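You operate a simulated robot arm through the tools that you are given. There is no shell and no other tool. Be economical: measure what you need, move in short steps, check, and stop when the job is done.

You run a simulated two-armed robot. Do the job below in one go: nothing can be reset, and whatever is moved stays where it is left.

TASK
Fit regulator 35; tighten its screw and the brush holder's.
Fine: use the red nut driver and hang it back.
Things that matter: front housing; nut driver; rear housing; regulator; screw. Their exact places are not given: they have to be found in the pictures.

It is judged by the outcome, as a careful person would: the job done as asked, and still so three seconds after it is handed in. It fails if anything else is knocked over, pushed out of place, dropped, spilled or broken.

THE ROBOT
Two 7-joint arms with two-finger parallel grippers on one trunk, on a base that drives. Base frame: it is fixed to the floor where the robot stands at the start and does not move with it; the origin is under the middle of the robot, x ahead of it, y to its left, z up; the surface under the hand at the start is at about z = 0.79. Readings come in m, degrees, newtons and seconds.
The left shoulder is at the start at [0.124, 0.171, 1.162], the right one opposite. With the tool pointing down near the work surface each hand reaches from about 0.38 to 0.9 m from the robot's upright axis, wherever it stands, measured 20 degrees to its own side. Places, roughly: rear housing (13x10x6 cm) [0.6, -0.3, 0.9]; screw [0.5, -0.2, 0.9]. Payload 4.4 kg a hand.
The TCP of each hand is the grasp point between the finger pads, 0.023 m short of the fingertips. In the tool frame z runs along the fingers and y along their closing line. The gripper opens to 0.094 m. The fingers are 0.038 m wide and 0.01 m thick; the gripper's body (0.054 by 0.096 m) begins 0.039 m behind the TCP.
Orientation is that of the tool frame in the base frame, as [roll, pitch, yaw] about the fixed x, y, z axes, in that order (R = Rz(yaw) Ry(pitch) Rx(roll)). With the fingers straight down and closing along the base's y, the tool's x points along the base's -x, its y along +y and its z along -z.

THE INTERFACE
- The arms move only by the tool nudge_tool. It takes "left_series", "right_series" or both (then of equal length, played together; a hand with none holds still); each is a list that holds one entry, the list of rows, each a list of 7 numbers: the shift along the tool's x, y, z in cm, then the turn, a rotation vector about the tool's x, y, z in degrees, then the finger opening in cm, from 0 to 9.4. In form: [[[x, y, z, rx, ry, rz, grip], ...]]. A call has 1 to 8 rows; each row shifts and turns the commanded pose from where the row before left it, along the tool's axes as they then stand. A row lasts 0.2 s, in which the tool goes at most 0.05 m and 8.6 degrees; a call with a longer step from one row to the next is refused whole, and so is a gripper value outside its range. A pose out of reach is approached as far as the arm can. The call stops where the force on the tool passes 90 N (or 10 N more than at its start, if that is more) or the arm is blocked; 0.2 s more then pass. Each finger travels about 0.072 m/s and halts on what it meets, pressing with about 21 N; the grip force reading is that of the motor and also rises with nothing between the fingers. The clock runs only during rows and for 0.2 s after the last one: add rows that do not move to give the fingers time. It gives the time, the measured TCP pose, the force on the tool (base axes), the opening and the grip force at its end, in the units of the frame above (readings bear some noise), with the torque about the TCP (base axes, N m) and any sound that the robot's microphone picked up.
- Cameras (640 x 400 px; columns grow to the right, rows downward): "scene" is now at [0.2458, 0.0095, 1.3341]; the picture's right is [0.10, -1.00, 0.00], its down [-0.28, -0.03, -0.96] and it looks along [0.96, 0.09, -0.28] (base axes); focal length 214 px, centre (320, 200). "left" rides on the left gripper at [0.086, -0.016, -0.074] in its tool frame; the picture's right is [0.18, 0.98, 0.00], its down [-0.58, 0.11, -0.81] and it looks along [-0.79, 0.15, 0.59] (tool axes); focal length 243 px, centre (320, 200). "right" rides on the right gripper at [0.086, 0.016, -0.075] in its tool frame; the picture's right is [-0.18, 0.98, 0.00], its down [-0.58, -0.11, -0.81] and it looks along [-0.79, -0.15, 0.59] (tool axes); focal length 243 px, centre (320, 200).
- get_image(camera): a new picture of that camera. The clock stands still meanwhile.
- move_column(by): slides the trunk up (or, below 0, down) by that many m; the arms and the scene camera ride with it, the base frame stays. It gives what a move gives, with no picture.
- base_move(legs): drives the robot by 1 to 6 legs, each [ahead, left, turn to the left] in m, m and degrees, along the robot's own axes; the way and the turn of a leg run together, so that a leg with both is an arc; at most 1.5 m and 180 degrees a leg. The arms and the cameras ride along, it lands a little off, and it stops where it bumps. It gives what a move gives.
- aim_head(pan, tilt): turns the head with the scene camera to pan (to the left, within 80 degrees either way) and tilt (down, from -29 to 69), counted from straight ahead of the robot. It gives what a move gives.
- measure_at(camera, pixels): there is no depth. For up to 12 entries [column, row, z] of the newest picture of that camera ("zoom" is the newest enlarged one), the place [x, y] in the base frame at which the ray of that pixel passes the height z, good to about 0.003 m. The clock stands still meanwhile.
- inspect(camera, box): a new picture of the part [left, top, right, bottom] of that camera's present view, enlarged. The clock stands still meanwhile.
- close_job(): hands the job in; it is judged then, once.

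Keep the steps short. Do not move on a guess: measure, check each grasp and each placing, and mend mistakes. In all there are 80 turns and 58 pictures (those below and enlarged ones count). Leave the grippers open and the arms clear of the work at the hand-in unless told otherwise, and finish with a single line.

The tools are called as name(argument=value, ...) on one line, values as JSON. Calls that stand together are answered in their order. nudge_tool: Moves the arms, as the interface text tells. Its arguments: {"type":"object","properties":{"left_series":{"type":"array","items":{"type":"array","items":{"type":"array","items":{"type":"number"}}}},"right_series":{"type":"array","items":{"type":"array","items":{"type":"array","items":{"type":"number"}}}}},"required":[]} The other tools are called the same way: move_column (by) slides the trunk up or down; base_move (legs) drives the base; aim_head (pan, tilt) turns the head that bears the scene camera; get_image (camera) takes a picture; measure_at (camera, pixels) gives the place at which the rays of pixels pass given heights; inspect (camera, box) takes an enlarged picture of a part of a camera's view; close_job () hands the job in.

At the start:

```text
time_s: 0.0
left_tcp_pos: [0.5014, 0.3686, 1.3364]
left_orientation: [180.0, -0.1, 180.0]
left_wrist_force: [-0.9, -0.4, -0.1]
left_moment: [0.03, 0.01, -0.01]
left_grip_width: 0.094
left_finger_force: 0.1
right_tcp_pos: [0.4534, -0.0727, 1.3496]
right_orientation: [-180.0, 0.0, -180.0]
right_wrist_force: [0.0, -0.6, 0.0]
right_moment: [-0.03, 0.02, -0.03]
right_grip_width: 0.0938
right_finger_force: 0.0
trunk travel left (down, up): [-0.175, 0.213]
robot x, y, heading: [-0.002, -0.0021, 0.0]
head pan, tilt: [5.6, 16.1]
```

scene: 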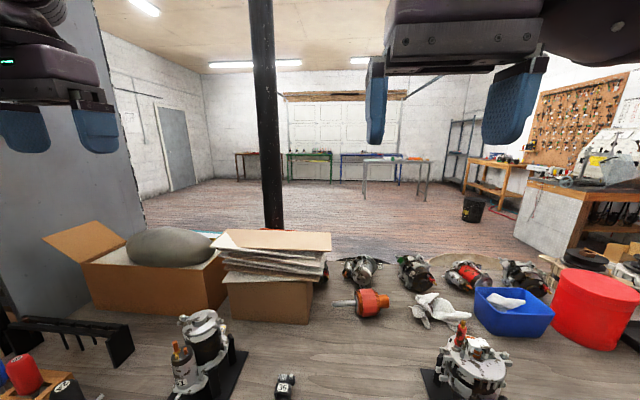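
right: 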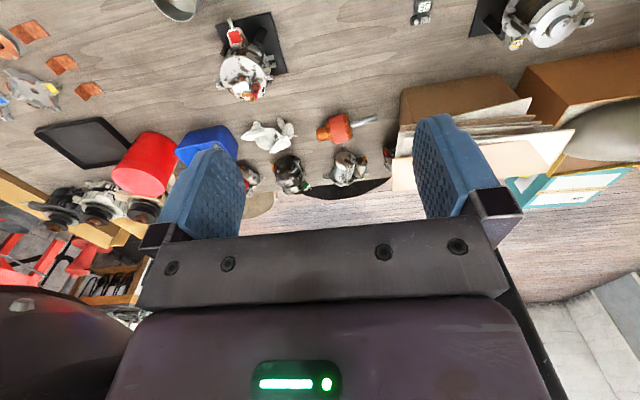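
left: 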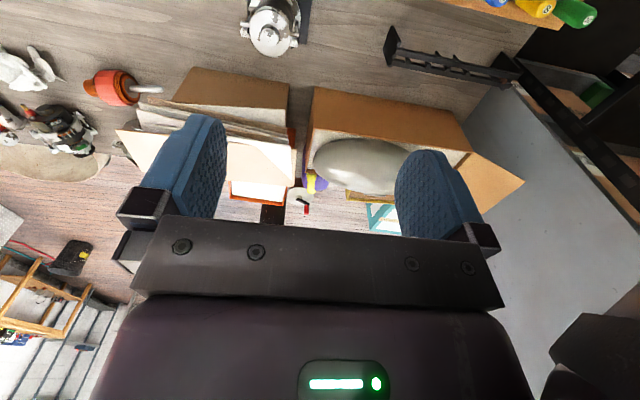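

I'll tilt the head down to see the bench nearby, then take a picture.

aim_head(pan=0, tilt=50)

get_image(camera="scene")

```text
time_s: 1.0
left_tcp_pos: [0.5017, 0.3704, 1.3349]
left_orientation: [180.0, 0.0, -180.0]
left_wrist_force: [0.3, 0.1, 0.6]
left_moment: [-0.05, -0.02, 0.01]
left_grip_width: 0.0939
left_finger_force: 0.1
right_tcp_pos: [0.4522, -0.073, 1.3503]
right_orientation: [-180.0, 0.0, 180.0]
right_wrist_force: [-0.9, 0.0, -0.6]
right_moment: [0.01, 0.02, -0.02]
right_grip_width: 0.0941
right_finger_force: 0.1
trunk travel left (down, up): [-0.175, 0.213]
robot x, y, heading: [0.0032, -0.0005, -0.2]
head pan, tilt: [0.0, 50.0]
```

```text
54 pictures are left
```

scene: 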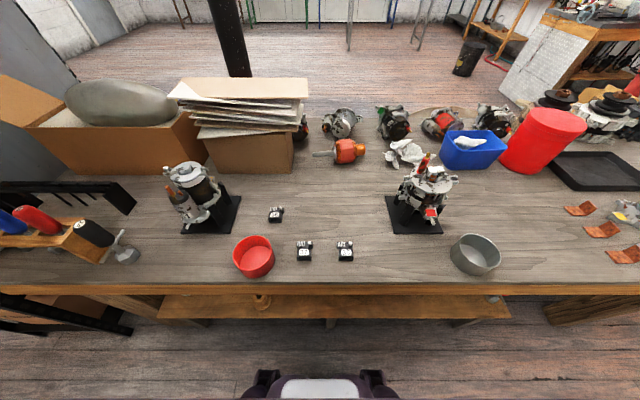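

Three small labelled parts sit at about (275,214), (304,251), (345,251), with two housings on stands and a tool rack on the left. I'll zoom in on each.

inspect(camera="scene", box=[225, 195, 375, 289])

inspect(camera="scene", box=[370, 140, 520, 290])

inspect(camera="scene", box=[0, 150, 240, 300])

```text
4.26 times, centred on (300, 242) of scene
```

zoom: 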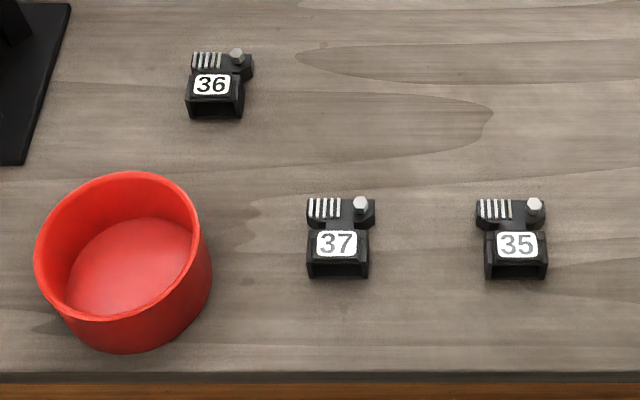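

```text
2.67 times, centred on (445, 215) of scene
```

zoom: 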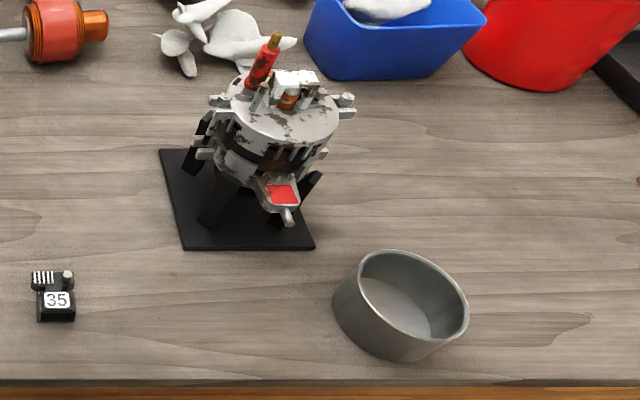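

```text
2.67 times, centred on (120, 225) of scene
```

zoom: 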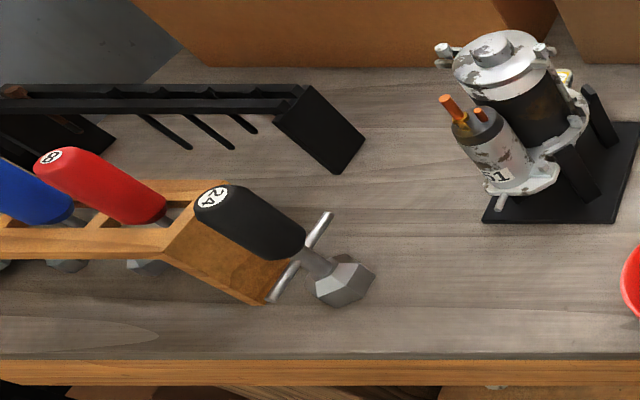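

Next, pan left to see the whole tool rack.

aim_head(pan=45, tilt=45)

get_image(camera="scene")

```text
time_s: 2.1
left_tcp_pos: [0.502, 0.3678, 1.3365]
left_orientation: [-180.0, 0.1, 180.0]
left_wrist_force: [0.4, 1.1, 0.3]
left_moment: [-0.01, 0.0, -0.02]
left_grip_width: 0.0942
left_finger_force: 0.0
right_tcp_pos: [0.454, -0.0733, 1.3493]
right_orientation: [-180.0, 0.0, -180.0]
right_wrist_force: [-0.6, 0.9, 0.5]
right_moment: [0.04, 0.02, 0.03]
right_grip_width: 0.094
right_finger_force: 0.1
trunk travel left (down, up): [-0.175, 0.213]
robot x, y, heading: [-0.0041, 0.0007, -0.1]
head pan, tilt: [45.0, 45.0]
```

```text
50 pictures are left
```

scene: 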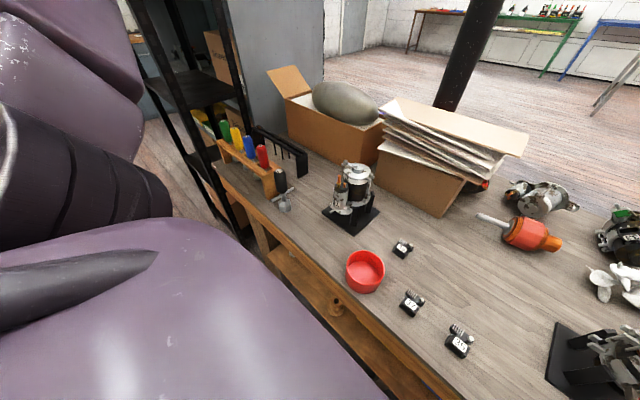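

inspect(camera="scene", box=[190, 100, 320, 220])

```text
3.33 times, centred on (255, 160) of scene
```

zoom: 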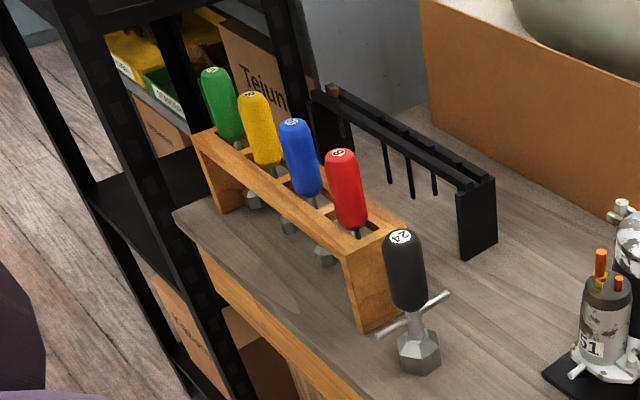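

I'll measure the rack in this zoom: the leg foot, the board top and the red handle top at a few heights.

measure_at(camera="zoom", pixels=[[365, 331, 0.79], [402, 310, 0.79], [346, 256, 0.87], [346, 256, 0.88], [408, 228, 0.88], [358, 232, 0.88], [342, 153, 0.97], [342, 153, 0.99], [418, 370, 0.79], [400, 237, 0.93], [240, 208, 0.79], [495, 240, 0.79]])

aim_head(pan=20, tilt=45)

```text
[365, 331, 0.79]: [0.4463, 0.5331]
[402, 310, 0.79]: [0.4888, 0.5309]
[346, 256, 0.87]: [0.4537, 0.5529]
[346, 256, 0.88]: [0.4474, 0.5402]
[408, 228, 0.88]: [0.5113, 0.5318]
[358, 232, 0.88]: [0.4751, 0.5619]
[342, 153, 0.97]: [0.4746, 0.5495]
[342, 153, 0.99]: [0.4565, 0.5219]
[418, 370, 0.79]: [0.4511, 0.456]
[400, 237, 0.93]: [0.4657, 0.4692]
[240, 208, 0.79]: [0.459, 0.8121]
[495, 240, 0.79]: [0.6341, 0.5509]
```

```text
time_s: 3.0
left_tcp_pos: [0.5004, 0.3682, 1.3359]
left_orientation: [-180.0, -0.1, -180.0]
left_wrist_force: [-0.2, -0.1, -0.3]
left_moment: [0.0, -0.03, 0.02]
left_grip_width: 0.0941
left_finger_force: 0.0
right_tcp_pos: [0.4519, -0.0726, 1.3501]
right_orientation: [-179.9, 0.1, 180.0]
right_wrist_force: [-0.1, -0.4, 0.2]
right_moment: [0.0, -0.01, 0.04]
right_grip_width: 0.0942
right_finger_force: 0.1
trunk travel left (down, up): [-0.175, 0.213]
robot x, y, heading: [-0.001, 0.0032, -0.2]
head pan, tilt: [20.0, 45.0]
```

The rack holds the red driver at about (0.475, 0.56). Next, bring the right wrist camera close to the rear housing to see it in detail.

nudge_tool(right_series=[[[0.5, -2.2, 3.5, 0, 0, 0, 9.4], [0.5, -2.2, 3.5, 0, 0, 0, 9.4], [0.5, -2.2, 3.5, 0, 0, 0, 9.4], [0.5, -2.2, 3.5, 0, 0, 0, 9.4], [0.5, -2.2, 3.5, 0, 0, 0, 9.4], [0.5, -2.2, 3.5, 0, 0, 0, 9.4], [0.5, -2.2, 3.5, 0, 0, 0, 9.4], [0.5, -2.2, 3.5, 0, 0, 0, 9.4]]])

get_image(camera="right")

aim_head(pan=-25, tilt=45)

get_image(camera="scene")

```text
time_s: 4.8
left_tcp_pos: [0.5023, 0.3669, 1.3357]
left_orientation: [179.8, 0.0, -180.0]
left_wrist_force: [0.6, -0.2, 0.3]
left_moment: [0.04, 0.0, 0.0]
left_grip_width: 0.0941
left_finger_force: 0.0
right_tcp_pos: [0.4191, -0.2566, 1.0728]
right_orientation: [179.9, -0.1, 180.0]
right_wrist_force: [-0.2, 0.7, 0.1]
right_moment: [0.0, 0.04, 0.0]
right_grip_width: 0.0941
right_finger_force: 0.1
right hand out of reach, approached as far as the arm can: row 8
trunk travel left (down, up): [-0.175, 0.213]
robot x, y, heading: [0.0006, -0.0004, -0.1]
head pan, tilt: [20.0, 45.0]
```

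```text
48 pictures are left
```

right: 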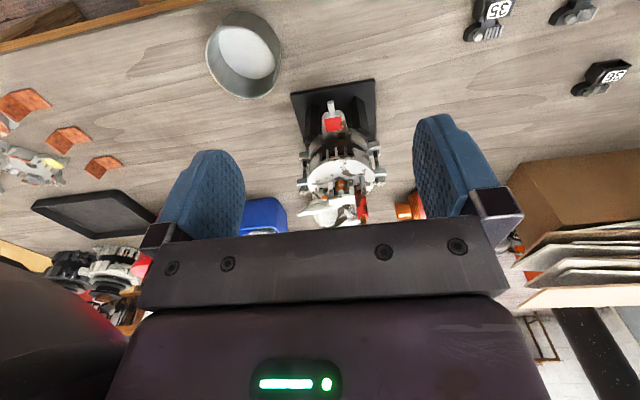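

```text
time_s: 5.9
left_tcp_pos: [0.5023, 0.3691, 1.3362]
left_orientation: [-180.0, 0.0, -179.9]
left_wrist_force: [0.0, 0.4, 0.0]
left_moment: [0.0, -0.01, 0.0]
left_grip_width: 0.0937
left_finger_force: 0.0
right_tcp_pos: [0.4196, -0.255, 1.073]
right_orientation: [180.0, -0.1, -180.0]
right_wrist_force: [1.4, 0.4, -0.7]
right_moment: [0.01, -0.01, 0.0]
right_grip_width: 0.0942
right_finger_force: 0.0
trunk travel left (down, up): [-0.175, 0.213]
robot x, y, heading: [0.0021, -0.0017, 0.2]
head pan, tilt: [-25.0, 45.0]
```

```text
47 pictures are left
```

scene: 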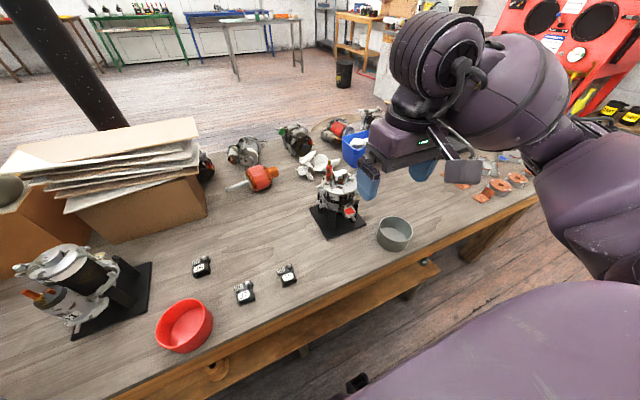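

inspect(camera="right", box=[280, 70, 400, 240])

inspect(camera="scene", box=[295, 155, 385, 245])

```text
2.35 times, centred on (340, 155) of right
```

zoom: 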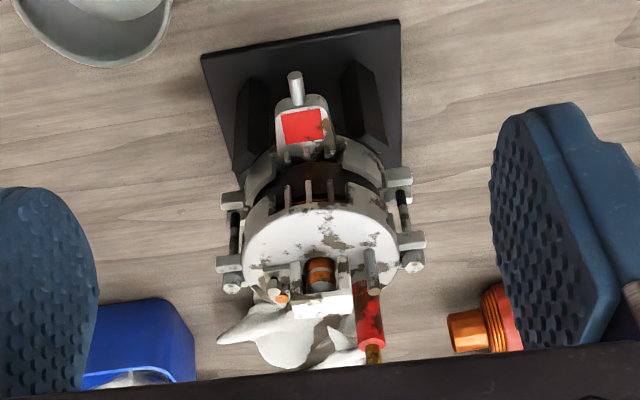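

```text
4.44 times, centred on (340, 200) of scene
```

zoom: 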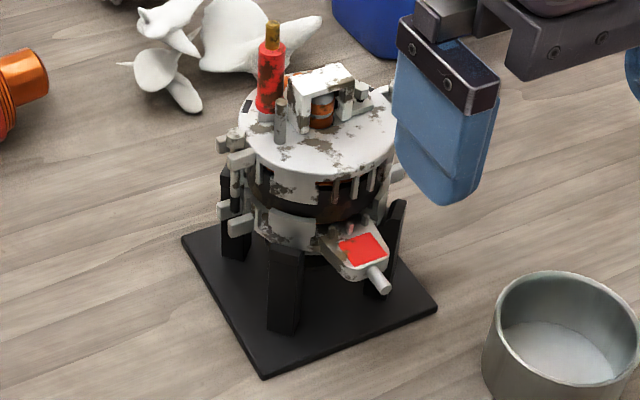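

I need the heights. I'll measure the stand corners and the top features in this zoom at several heights, so as to intersect them later with the other camera's rays.

measure_at(camera="zoom", pixels=[[265, 378, 0.79], [437, 305, 0.79], [183, 240, 0.79], [273, 25, 0.95], [273, 25, 1.0], [280, 102, 0.92], [280, 102, 0.97], [360, 86, 0.92], [360, 86, 0.97], [321, 95, 0.92], [321, 95, 0.97], [362, 248, 0.87]])

measure_at(camera="right", pixels=[[363, 219, 0.95], [363, 219, 1.0], [353, 191, 0.92], [353, 191, 0.97], [310, 213, 0.92], [310, 213, 0.97], [340, 203, 0.92], [340, 203, 0.97], [334, 125, 0.87], [373, 80, 0.79], [291, 93, 0.79]])

```text
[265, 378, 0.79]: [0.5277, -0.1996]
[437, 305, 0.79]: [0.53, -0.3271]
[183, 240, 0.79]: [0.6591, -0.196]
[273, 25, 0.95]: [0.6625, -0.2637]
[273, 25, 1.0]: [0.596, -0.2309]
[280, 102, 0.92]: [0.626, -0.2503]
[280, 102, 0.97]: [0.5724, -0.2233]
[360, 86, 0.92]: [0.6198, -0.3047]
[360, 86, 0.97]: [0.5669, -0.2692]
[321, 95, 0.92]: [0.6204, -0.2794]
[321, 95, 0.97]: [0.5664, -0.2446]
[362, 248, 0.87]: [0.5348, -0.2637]
```

```text
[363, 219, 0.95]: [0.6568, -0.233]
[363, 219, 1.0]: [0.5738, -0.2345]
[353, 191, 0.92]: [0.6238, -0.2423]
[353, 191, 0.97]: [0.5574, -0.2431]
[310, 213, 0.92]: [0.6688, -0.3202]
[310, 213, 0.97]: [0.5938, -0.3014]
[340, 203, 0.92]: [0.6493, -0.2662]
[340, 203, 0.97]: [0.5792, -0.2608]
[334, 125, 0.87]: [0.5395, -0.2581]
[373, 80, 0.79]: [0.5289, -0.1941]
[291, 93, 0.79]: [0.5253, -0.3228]
```

The housing stand is centred near (0.594, -0.262) and its top is about 0.93, with the red terminal to 0.99. I'll pitch the right hand so its camera looks down steeply, and bring it closer while staying above z 1.04.

nudge_tool(right_series=[[[-1.2, 0, 0, 0, 8, 0, 9.4], [-1.2, 0, 0, 0, 8, 0, 9.4], [-1.5, 0, 0.5, 0, 8, 0, 9.4], [-2, 0, 1, 0, 0, 0, 9.4]]])

get_image(camera="right")

inspect(camera="right", box=[220, 50, 440, 230])

```text
time_s: 6.9
left_tcp_pos: [0.5029, 0.3693, 1.3369]
left_orientation: [180.0, -0.1, -180.0]
left_wrist_force: [-0.2, -0.1, 0.1]
left_moment: [0.0, 0.05, -0.02]
left_grip_width: 0.0941
left_finger_force: 0.0
right_tcp_pos: [0.4708, -0.2536, 1.0452]
right_orientation: [179.9, -24.1, 179.9]
right_wrist_force: [0.7, -0.7, -1.1]
right_moment: [0.03, 0.03, 0.03]
right_grip_width: 0.0937
right_finger_force: 0.1
trunk travel left (down, up): [-0.175, 0.213]
robot x, y, heading: [-0.0003, -0.0017, -0.1]
head pan, tilt: [-25.0, 45.0]
```

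```text
44 pictures are left
```

right: 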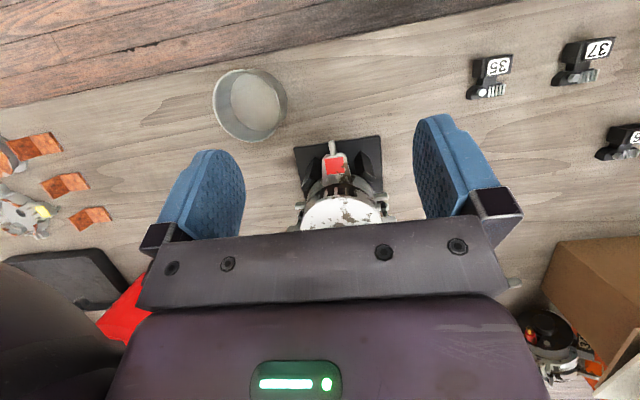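

```text
2.22 times, centred on (330, 140) of right
```

zoom: 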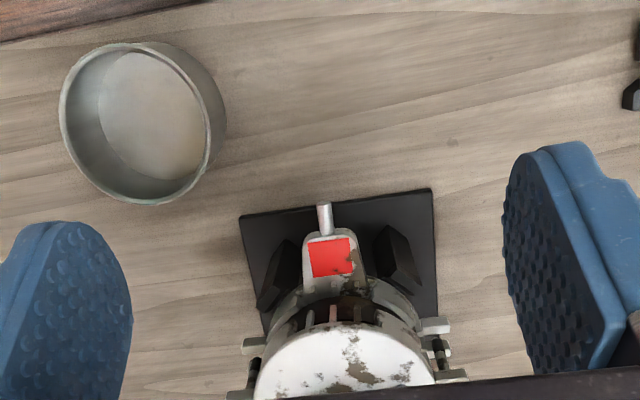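

The gripper body hides the lower half of the view, so I move the hand forward 10 cm and up 3 cm. That brings the housing top into the upper part.

nudge_tool(right_series=[[[-2.6, 0, -2.3, 0, 0, 0, 9.4], [-2.6, 0, -2.3, 0, 0, 0, 9.4], [-2.6, 0, -2.2, 0, 0, 0, 9.4], [0, 0, 0, 0, 0, 0, 9.4]]])

inspect(camera="right", box=[230, 70, 430, 230])

```text
time_s: 7.9
left_tcp_pos: [0.5016, 0.3683, 1.3364]
left_orientation: [179.9, 0.0, 180.0]
left_wrist_force: [-0.6, 0.1, -0.5]
left_moment: [-0.01, 0.0, -0.01]
left_grip_width: 0.0939
left_finger_force: 0.0
right_tcp_pos: [0.5704, -0.2544, 1.074]
right_orientation: [180.0, -23.9, 180.0]
right_wrist_force: [0.5, 0.1, -0.2]
right_moment: [0.0, -0.03, -0.02]
right_grip_width: 0.0941
right_finger_force: 0.1
trunk travel left (down, up): [-0.175, 0.213]
robot x, y, heading: [-0.0002, 0.0048, 0.5]
head pan, tilt: [-25.0, 45.0]
```

```text
2.50 times, centred on (330, 150) of right
```

zoom: 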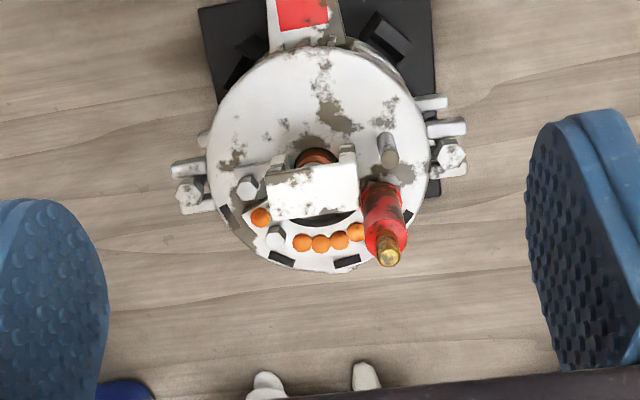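

inspect(camera="right", box=[295, 120, 395, 182])

inspect(camera="right", box=[460, 40, 640, 150])

```text
6.40 times, centred on (345, 151) of right
```

zoom: 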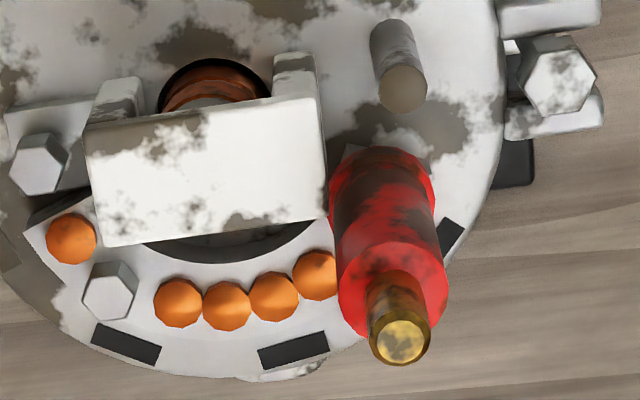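

```text
3.56 times, centred on (550, 95) of right
```

zoom: 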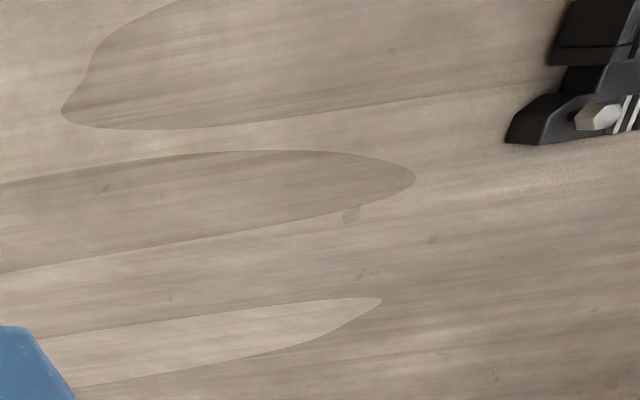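

The brush holder (white U-block) has its hex screw at the image left, which is the base's right side. Next I look closely at regulator 35, moving the right hand back and over, then down.

nudge_tool(right_series=[[[2.13, 3.5, 0.95, 0, 0, 0, 9.4], [2.13, 3.5, 0.95, 0, 0, 0, 9.4], [2.13, 3.5, 0.95, 0, 0, 0, 9.4], [2.13, 3.5, 0.95, 0, 0, 0, 9.4], [2.13, 3.5, 0.95, 0, 0, 0, 9.4], [2.13, 3.5, 0.95, 0, 0, 0, 9.4], [-1.95, 0, 4.4, 0, 0, 0, 9.4], [-1.95, 0, 4.4, 0, 0, 0, 9.4]]])

get_image(camera="right")

```text
time_s: 9.7
left_tcp_pos: [0.5026, 0.3693, 1.3351]
left_orientation: [-179.9, 0.0, 180.0]
left_wrist_force: [0.6, -0.3, 0.5]
left_moment: [0.0, 0.03, -0.03]
left_grip_width: 0.0942
left_finger_force: 0.1
right_tcp_pos: [0.4295, -0.043, 0.9785]
right_orientation: [-180.0, -24.0, -180.0]
right_wrist_force: [-0.3, -0.1, 0.1]
right_moment: [0.03, 0.0, 0.01]
right_grip_width: 0.094
right_finger_force: 0.0
trunk travel left (down, up): [-0.175, 0.213]
robot x, y, heading: [-0.0, 0.0012, -0.2]
head pan, tilt: [-25.0, 45.0]
```

```text
39 pictures are left
```

right: 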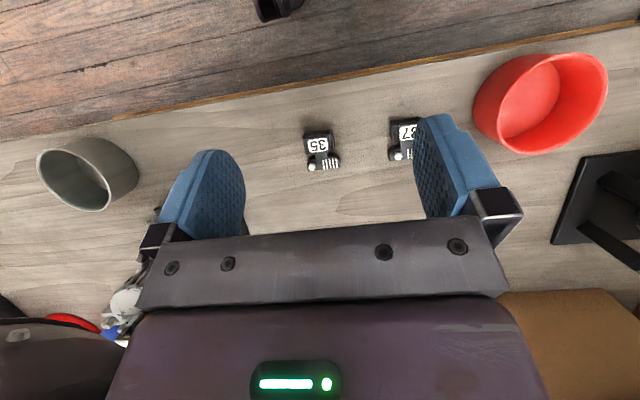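

inspect(camera="right", box=[285, 120, 365, 180])

measure_at(camera="zoom", pixels=[[153, 110, 0.815], [345, 85, 0.815], [160, 160, 0.81], [220, 300, 0.81], [220, 300, 0.82], [320, 200, 0.81]])

```text
6.67 times, centred on (325, 150) of right
```

zoom: 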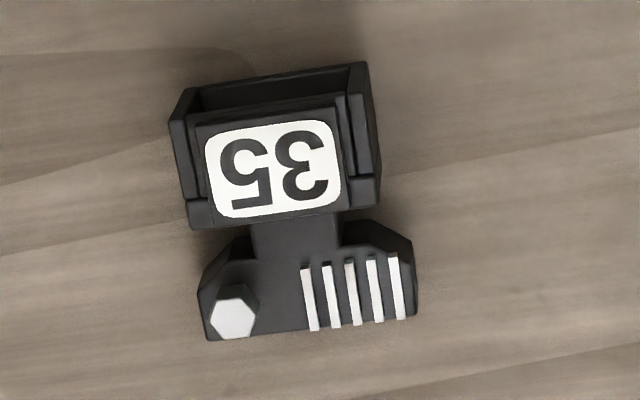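

```text
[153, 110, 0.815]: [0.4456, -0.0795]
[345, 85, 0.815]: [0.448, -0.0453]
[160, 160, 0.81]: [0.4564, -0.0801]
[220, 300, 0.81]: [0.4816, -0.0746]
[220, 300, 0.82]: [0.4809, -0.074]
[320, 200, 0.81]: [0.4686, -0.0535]
```

The regulator is a box open on the -x side, joined by a neck to a plate that carries the hex screw and five pads. To learn how it seats, I look at the other alternators at the back of the bench, where one may have a regulator fitted, and at the housing from the side.

aim_head(pan=-12, tilt=30)

inspect(camera="scene", box=[220, 130, 480, 290])

```text
time_s: 10.5
left_tcp_pos: [0.5024, 0.3689, 1.3357]
left_orientation: [179.8, 0.0, -180.0]
left_wrist_force: [0.0, -0.2, 0.0]
left_moment: [0.0, -0.02, -0.01]
left_grip_width: 0.0942
left_finger_force: 0.0
right_tcp_pos: [0.429, -0.0422, 0.9779]
right_orientation: [-180.0, -24.0, 179.9]
right_wrist_force: [0.0, 0.2, -0.6]
right_moment: [-0.01, -0.03, 0.0]
right_grip_width: 0.0938
right_finger_force: 0.2
trunk travel left (down, up): [-0.175, 0.213]
robot x, y, heading: [-0.0009, 0.0017, 0.1]
head pan, tilt: [-12.0, 30.0]
```

```text
2.46 times, centred on (350, 210) of scene
```

zoom: 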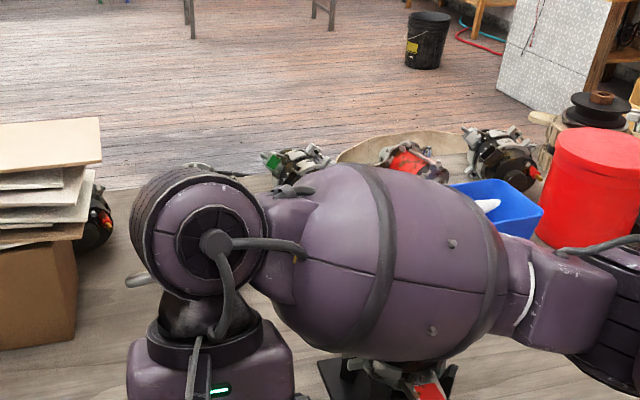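

The arm hides the back row, so that helps little. I'll bring the right wrist camera over the front ear with the red pad, which is at about (0.535, -0.26, 0.87), to see what it is.

nudge_tool(right_series=[[[-1.12, -4.14, -0.94, 0, 0, 0, 9.4], [-1.12, -4.14, -0.94, 0, 0, 0, 9.4], [-1.12, -4.14, -0.94, 0, 0, 0, 9.4], [-1.12, -4.14, -0.94, 0, 0, 0, 9.4], [-1.12, -4.14, -0.94, 0, 0, 0, 9.4], [0, 0, 0, 0, 0, 0, 9.4]]])

inspect(camera="right", box=[260, 90, 400, 220])

```text
time_s: 11.9
left_tcp_pos: [0.5029, 0.3686, 1.3363]
left_orientation: [180.0, 0.0, -179.9]
left_wrist_force: [0.2, 0.3, 0.1]
left_moment: [0.0, -0.03, 0.03]
left_grip_width: 0.0938
left_finger_force: 0.1
right_tcp_pos: [0.5016, -0.251, 0.997]
right_orientation: [179.9, -24.0, 180.0]
right_wrist_force: [0.6, 0.0, -0.2]
right_moment: [0.0, 0.02, 0.01]
right_grip_width: 0.0941
right_finger_force: 0.0
trunk travel left (down, up): [-0.175, 0.213]
robot x, y, heading: [0.0005, -0.0019, 0.1]
head pan, tilt: [-12.0, 30.0]
```

```text
3.08 times, centred on (330, 155) of right
```

zoom: 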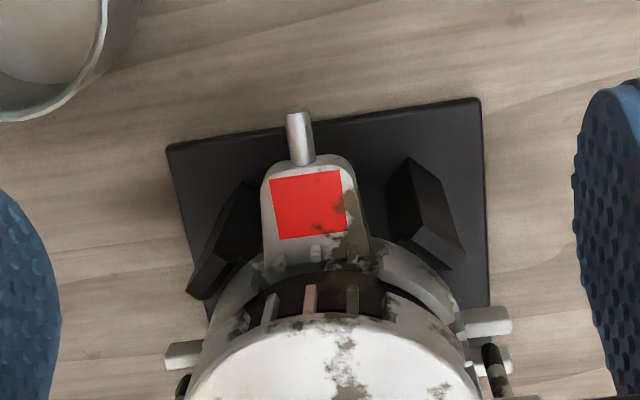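

The red pad is only paint on the front housing's mounting ear. Next is a lower view of the rear face and brush holder from the robot's side, un-pitching and backing off.

nudge_tool(right_series=[[[2.4, 0, -0.4, 0, -8, 0, 9.4], [2.4, 0, -0.6, 0, -8, 0, 9.4], [2.2, 0, -0.8, 0, -8, 0, 9.4], [0, 0, 0, 0, 0, 0, 9.4]]])

inspect(camera="right", box=[280, 130, 400, 215])

```text
time_s: 12.9
left_tcp_pos: [0.5021, 0.3685, 1.3353]
left_orientation: [-180.0, -0.1, 179.9]
left_wrist_force: [-0.3, 0.2, 0.1]
left_moment: [-0.02, -0.01, 0.01]
left_grip_width: 0.094
left_finger_force: 0.1
right_tcp_pos: [0.4381, -0.2513, 1.0346]
right_orientation: [-179.9, 0.0, -180.0]
right_wrist_force: [1.1, 1.1, -0.3]
right_moment: [0.0, 0.0, -0.01]
right_grip_width: 0.0942
right_finger_force: 0.1
trunk travel left (down, up): [-0.175, 0.213]
robot x, y, heading: [-0.0014, -0.0002, -0.0]
head pan, tilt: [-12.0, 30.0]
```

```text
4.71 times, centred on (340, 172) of right
```

zoom: 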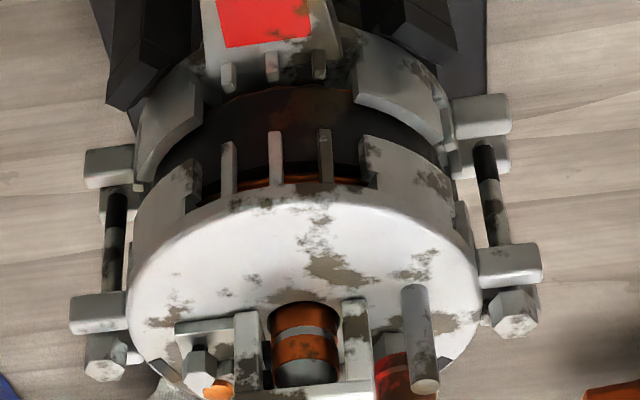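

The rear face's front half is flat and empty, with the brush holder around the slip ring. I'll now raise the hand and pitch it until its camera looks straight down over the face. That shows the brush block's far side and allows accurate measuring.

nudge_tool(right_series=[[[0, 0, -4.5, 0, 0, 0, 9.4], [-2.6, -0.4, 0, 0, 8, 0, 9.4], [-2.57, -0.4, -0.36, 0, 8, 0, 9.4], [-2.5, -0.4, -0.72, 0, 8, 0, 9.4], [-2.38, -0.4, -1.06, 0, 8, 0, 9.4], [-2.2, -0.4, -1.38, 0, 8, 0, 9.4], [-1.99, -0.4, -1.67, 0, 8, 0, 9.4], [-1.74, -0.4, -1.93, 0, 8, 0, 9.4]]])

inspect(camera="right", box=[230, 80, 430, 220])

```text
time_s: 14.7
left_tcp_pos: [0.4996, 0.374, 1.3358]
left_orientation: [-179.8, 0.0, -179.9]
left_wrist_force: [-0.3, 1.4, 0.8]
left_moment: [-0.04, 0.01, -0.02]
left_grip_width: 0.094
left_finger_force: 0.0
right_tcp_pos: [0.6193, -0.2751, 1.082]
right_orientation: [179.7, -55.9, -179.5]
right_wrist_force: [-1.2, -0.8, -3.4]
right_moment: [0.02, 0.12, -0.09]
right_grip_width: 0.094
right_finger_force: 0.0
trunk travel left (down, up): [-0.175, 0.213]
robot x, y, heading: [-0.0007, -0.0033, 0.0]
head pan, tilt: [-12.0, 30.0]
```

```text
2.86 times, centred on (330, 150) of right
```

zoom: 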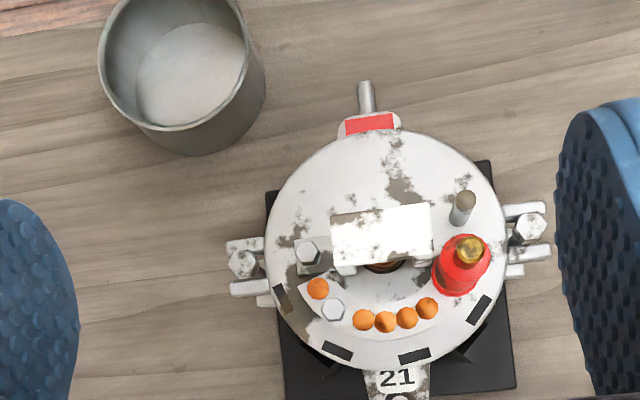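

From above, the brush holder is a roof slab over the slip ring with its hex screw at (308,252), a second hex at (333,308) and the stud at (462,205). Measuring these.

measure_at(camera="zoom", pixels=[[331, 218, 0.95], [331, 218, 0.96], [430, 205, 0.95], [434, 250, 0.95], [334, 266, 0.95], [334, 266, 0.96], [308, 250, 0.94], [333, 309, 0.93], [466, 198, 0.94], [385, 268, 0.93], [385, 235, 0.92], [470, 250, 0.99]])

inspect(camera="right", box=[315, 130, 405, 200])

```text
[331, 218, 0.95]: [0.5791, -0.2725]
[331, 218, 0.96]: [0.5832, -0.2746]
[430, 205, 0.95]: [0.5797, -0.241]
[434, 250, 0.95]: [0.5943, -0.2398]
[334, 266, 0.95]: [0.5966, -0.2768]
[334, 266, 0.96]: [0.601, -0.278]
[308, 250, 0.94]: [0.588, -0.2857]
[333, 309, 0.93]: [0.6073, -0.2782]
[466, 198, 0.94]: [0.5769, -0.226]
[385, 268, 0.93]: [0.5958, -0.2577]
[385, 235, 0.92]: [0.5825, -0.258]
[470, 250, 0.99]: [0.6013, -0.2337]
```

```text
5.71 times, centred on (360, 165) of right
```

zoom: 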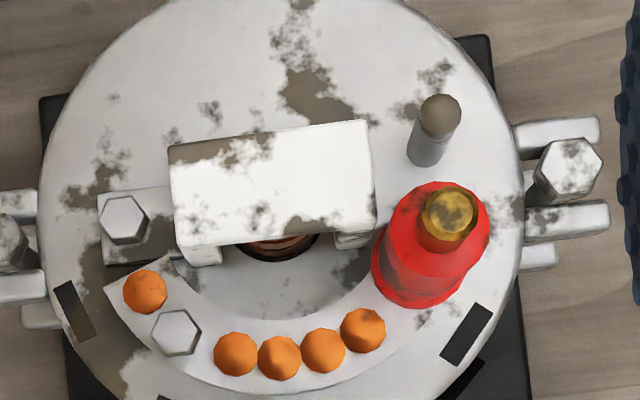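

No open seat is obvious, so I'll pick up regulator 35 and study it from other sides. I un-pitch the right hand and go back over the regulator at a safe height.

nudge_tool(right_series=[[[1.17, 2.7, 1.74, 0, -8, 0, 9.4], [1.41, 2.7, 1.56, 0, -8, 0, 9.4], [1.61, 2.7, 1.35, 0, -8, 0, 9.4], [1.78, 2.7, 1.11, 0, -8, 0, 9.4], [1.92, 2.7, 0.85, 0, -8, 0, 9.4], [2.02, 2.7, 0.58, 0, -8, 0, 9.4], [2.08, 2.7, 0.29, 0, -8, 0, 9.4], [2.0, 2.7, 0, 0, 0, 0, 9.4]]])

nudge_tool(right_series=[[[0, 0, 4.5, 0, 0, 0, 9.4], [0, 0, 4.5, 0, 0, 0, 9.4], [0, 0, 4.5, 0, 0, 0, 9.4], [0, 0, 3, 0, 0, 0, 9.4], [0, 0, 0, 0, 0, 0, 9.4]]])

inspect(camera="right", box=[240, 110, 400, 210])

```text
time_s: 16.5
left_tcp_pos: [0.5016, 0.3693, 1.3352]
left_orientation: [180.0, 0.1, -179.9]
left_wrist_force: [-0.2, 0.2, -0.2]
left_moment: [0.0, 0.02, -0.03]
left_grip_width: 0.094
left_finger_force: 0.0
right_tcp_pos: [0.4545, -0.0612, 1.0799]
right_orientation: [179.9, 0.0, 179.9]
right_wrist_force: [0.3, 1.1, 0.1]
right_moment: [-0.02, -0.02, -0.02]
right_grip_width: 0.0941
right_finger_force: 0.1
trunk travel left (down, up): [-0.175, 0.213]
robot x, y, heading: [0.0005, 0.0021, -0.2]
head pan, tilt: [-12.0, 30.0]
```

```text
time_s: 17.7
left_tcp_pos: [0.5017, 0.3694, 1.3378]
left_orientation: [-180.0, 0.0, -180.0]
left_wrist_force: [0.0, -0.5, 0.1]
left_moment: [-0.02, -0.01, 0.0]
left_grip_width: 0.0941
left_finger_force: 0.1
right_tcp_pos: [0.4502, -0.062, 0.915]
right_orientation: [179.9, -0.1, -180.0]
right_wrist_force: [0.1, 0.7, -0.2]
right_moment: [-0.01, 0.02, 0.0]
right_grip_width: 0.094
right_finger_force: 0.1
trunk travel left (down, up): [-0.175, 0.213]
robot x, y, heading: [-0.0007, 0.0033, 0.1]
head pan, tilt: [-12.0, 30.0]
```

```text
4.00 times, centred on (320, 160) of right
```

zoom: 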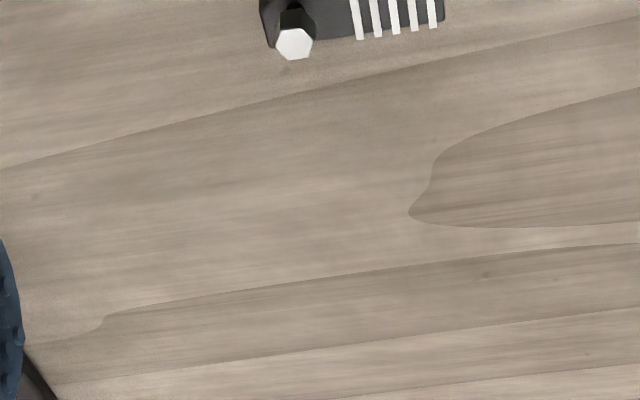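

inspect(camera="right", box=[275, 45, 375, 128])

measure_at(camera="zoom", pixels=[[320, 200, 0.79], [320, 200, 0.81]])

```text
4.82 times, centred on (325, 86) of right
```

zoom: 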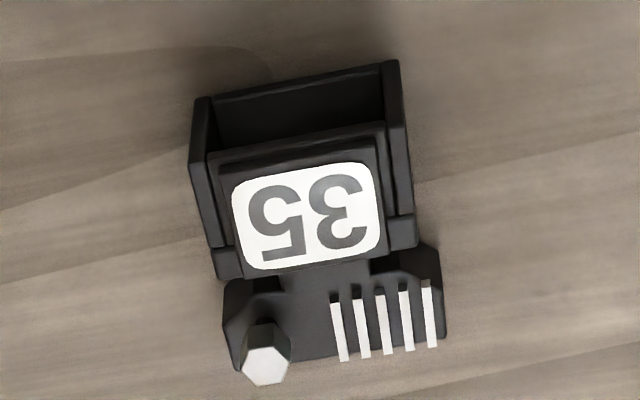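

```text
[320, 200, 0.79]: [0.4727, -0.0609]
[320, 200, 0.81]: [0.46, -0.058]
```

The box is a cavity open to the robot side. I'll measure the regulator's outline to plan the grasp.

measure_at(camera="zoom", pixels=[[191, 165, 0.8], [406, 150, 0.8], [222, 95, 0.79], [380, 66, 0.79], [265, 365, 0.825], [235, 365, 0.79], [445, 330, 0.79], [230, 275, 0.815], [405, 245, 0.815], [198, 100, 0.815], [390, 62, 0.815], [265, 365, 0.815]])

```text
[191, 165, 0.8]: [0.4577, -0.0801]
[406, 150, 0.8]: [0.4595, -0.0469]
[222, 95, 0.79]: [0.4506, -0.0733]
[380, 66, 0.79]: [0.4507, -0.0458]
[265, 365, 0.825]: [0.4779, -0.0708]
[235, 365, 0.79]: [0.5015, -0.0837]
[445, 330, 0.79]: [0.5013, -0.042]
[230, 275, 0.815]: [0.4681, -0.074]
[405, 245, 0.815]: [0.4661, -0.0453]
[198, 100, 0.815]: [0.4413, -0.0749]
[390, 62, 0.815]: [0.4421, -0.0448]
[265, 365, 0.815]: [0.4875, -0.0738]
```

Regulator: box centre (0.457, -0.061), about 31 mm wide, top about 0.815, screw at (0.483, -0.072). I descend with the fingers open 6 cm, then close.

nudge_tool(right_series=[[[-0.6, 0.1, 4.5, 0, 0, 0, 6], [0, 0, 3.5, 0, 0, 0, 6], [0, 0, 1.7, 0, 0, 0, 6], [0, 0, 0, 0, 0, 0, 4.5], [0, 0, 0, 0, 0, 0, 2], [0, 0, 0, 0, 0, 0, 2], [0, 0, 0, 0, 0, 0, 2]]])

get_image(camera="right")

```text
time_s: 19.3
left_tcp_pos: [0.5015, 0.3702, 1.3352]
left_orientation: [-179.9, 0.0, -180.0]
left_wrist_force: [0.2, -0.4, -0.3]
left_moment: [0.02, -0.05, -0.04]
left_grip_width: 0.0943
left_finger_force: 0.1
right_tcp_pos: [0.4584, -0.0615, 0.8174]
right_orientation: [-180.0, 0.0, -179.9]
right_wrist_force: [-0.5, 0.5, 0.1]
right_moment: [0.02, 0.02, 0.01]
right_grip_width: 0.0334
right_finger_force: 20.9
trunk travel left (down, up): [-0.175, 0.213]
robot x, y, heading: [0.0016, -0.0007, -0.0]
head pan, tilt: [-12.0, 30.0]
```

```text
30 pictures are left
```

right: 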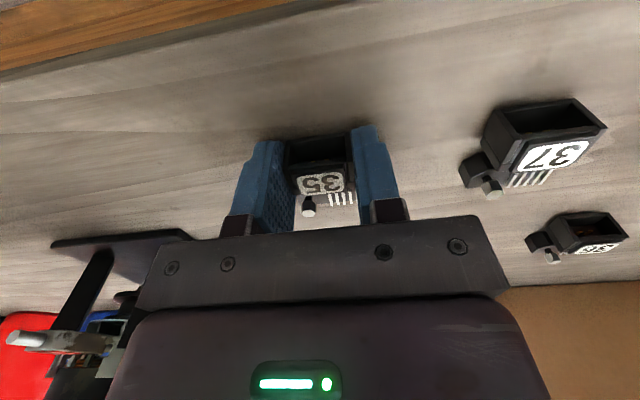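

Gripped at 33 mm. The side view of 37 shows the part's shape well, so I zoom on it and on 36.

inspect(camera="right", box=[450, 90, 640, 270])

```text
2.22 times, centred on (545, 180) of right
```

zoom: 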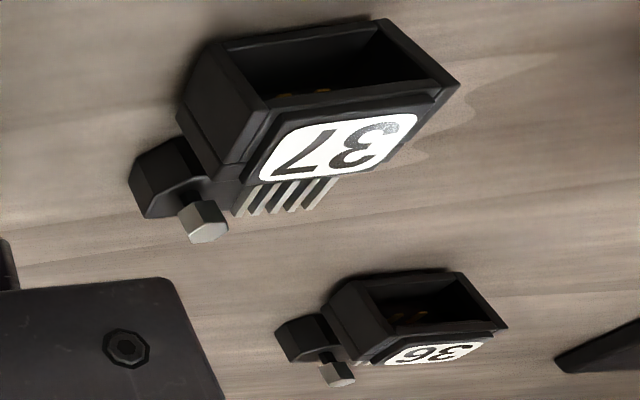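

The box is a connector socket with gold pins, and the screw stands in the rear plate. I lift it and tilt the hand so the scene camera sees its underside.

nudge_tool(right_series=[[[-1, 0, -4, 0, 8, 0, 2], [-0.43, 0, -4.1, 0, 8, 0, 2], [0.14, 0, -4.12, 0, 8, 0, 2], [0.71, 0, -4.06, 0, 8, 0, 2], [1.27, 0, -3.92, 0, 8, 0, 2], [1.8, 0, -3.7, 0, 8, 0, 2], [2.3, 0, -3.42, 0, 8, 0, 2], [2.76, 0, -3.07, 0, 8, 0, 2]]])

aim_head(pan=-12, tilt=35)

get_image(camera="scene")

```text
time_s: 21.1
left_tcp_pos: [0.4994, 0.3686, 1.3373]
left_orientation: [179.9, 0.0, 179.9]
left_wrist_force: [-0.6, 0.2, -0.2]
left_moment: [0.01, -0.03, -0.03]
left_grip_width: 0.0939
left_finger_force: 0.2
right_tcp_pos: [0.5411, -0.0615, 1.1393]
right_orientation: [-180.0, -64.0, -179.9]
right_wrist_force: [-1.4, 0.9, -1.0]
right_moment: [0.0, 0.0, 0.02]
right_grip_width: 0.0331
right_finger_force: 21.4
trunk travel left (down, up): [-0.175, 0.213]
robot x, y, heading: [0.002, -0.0017, 0.1]
head pan, tilt: [-12.0, 30.0]
```

```text
time_s: 21.8
left_tcp_pos: [0.5007, 0.3682, 1.3367]
left_orientation: [179.9, -0.1, 180.0]
left_wrist_force: [0.2, 0.1, 0.2]
left_moment: [0.01, 0.01, -0.04]
left_grip_width: 0.0941
left_finger_force: 0.0
right_tcp_pos: [0.5412, -0.0604, 1.1377]
right_orientation: [180.0, -63.9, -179.9]
right_wrist_force: [-0.7, -1.5, -1.1]
right_moment: [0.0, -0.04, -0.01]
right_grip_width: 0.0331
right_finger_force: 20.7
trunk travel left (down, up): [-0.175, 0.213]
robot x, y, heading: [0.0002, 0.0017, 0.0]
head pan, tilt: [-12.0, 35.0]
```

```text
28 pictures are left
```

scene: 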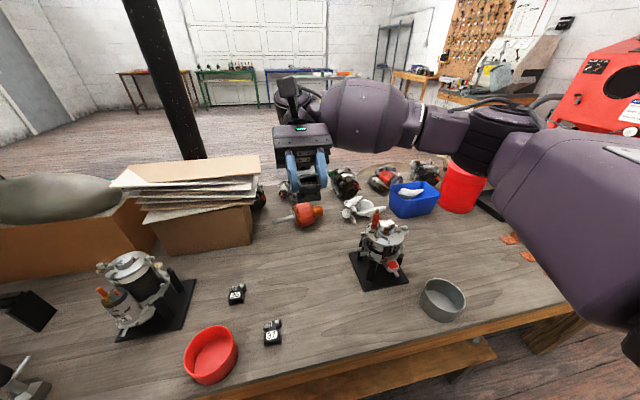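

inspect(camera="scene", box=[280, 155, 340, 205])

inspect(camera="scene", box=[320, 150, 450, 230])

```text
8.00 times, centred on (310, 180) of scene
```

zoom: 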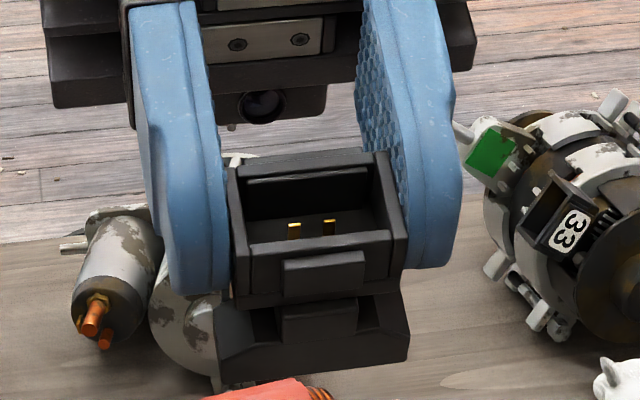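

```text
4.92 times, centred on (385, 190) of scene
```

zoom: 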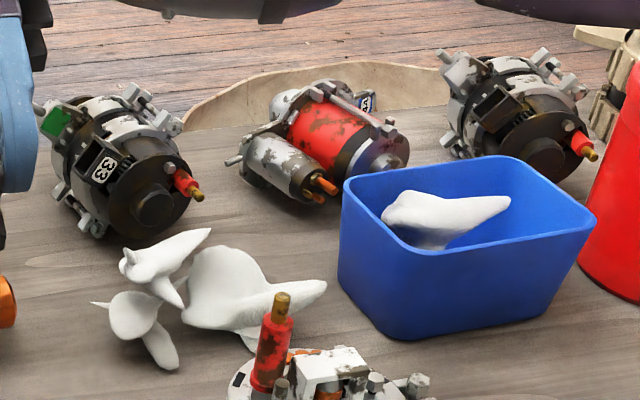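

The alternator at the back carries a fitted regulator "33", which shows how it mounts. I zoom in on it and on the right-hand one.

inspect(camera="scene", box=[324, 162, 366, 204])

inspect(camera="scene", box=[405, 155, 450, 192])

```text
9.52 times, centred on (345, 183) of scene
```

zoom: 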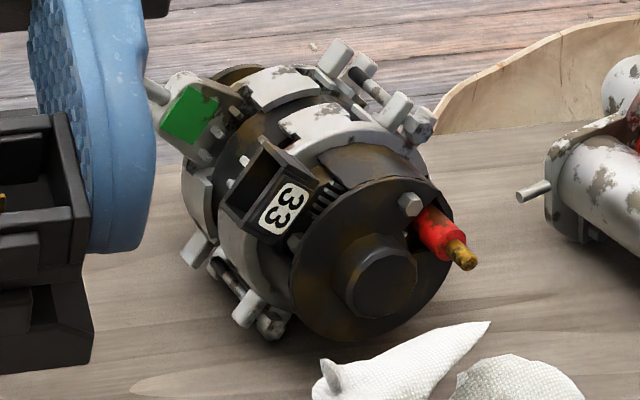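

```text
10.81 times, centred on (428, 174) of scene
```

zoom: 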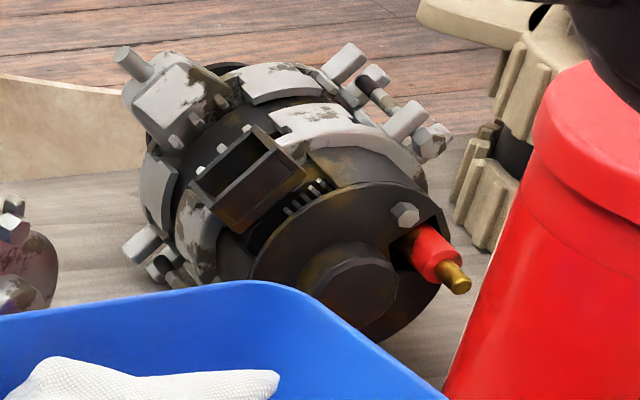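

Now it is clear. The regulator mounts with its label facing the rear (here: up), its connector overhanging the rim on the side of the coloured ear (here -x), and its plate with screw on the rear face. That is the same orientation it had on the bench. I zoom onto the -x edge of our rear housing for the seat.

inspect(camera="scene", box=[352, 210, 414, 272])

measure_at(camera="zoom", pixels=[[200, 240, 0.92], [320, 290, 0.92], [440, 230, 0.92]])

```text
6.45 times, centred on (383, 241) of scene
```

zoom: 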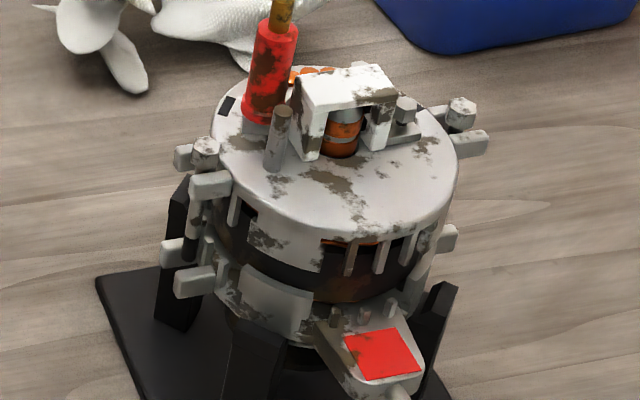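

```text
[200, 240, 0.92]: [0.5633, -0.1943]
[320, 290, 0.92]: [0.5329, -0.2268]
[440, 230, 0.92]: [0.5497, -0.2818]
```

inspect(camera="scene", box=[370, 224, 404, 250])

```text
15.38 times, centred on (387, 237) of scene
```

zoom: 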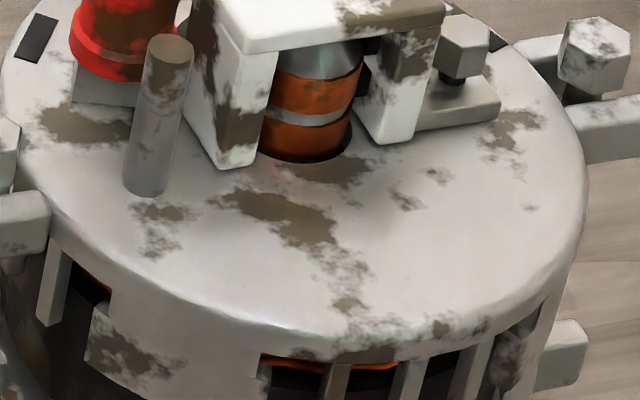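

The underside shows that the plate (foot) reaches about 7 mm lower than the connector box, so the foot stands on the rear face and the box overhangs the rim. I take a higher zoom of the fitted 33 to judge how far out it sits.

inspect(camera="scene", box=[330, 168, 364, 200])

```text
12.50 times, centred on (347, 184) of scene
```

zoom: 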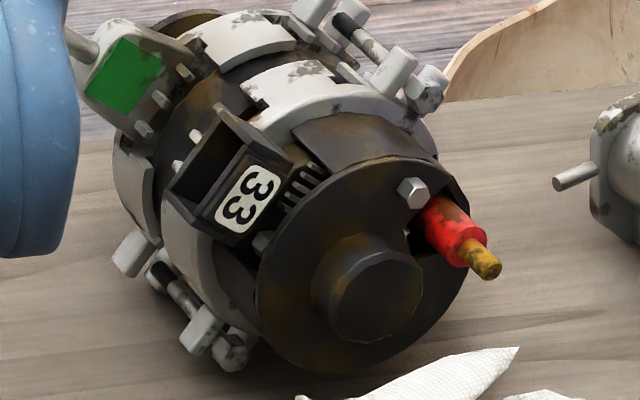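

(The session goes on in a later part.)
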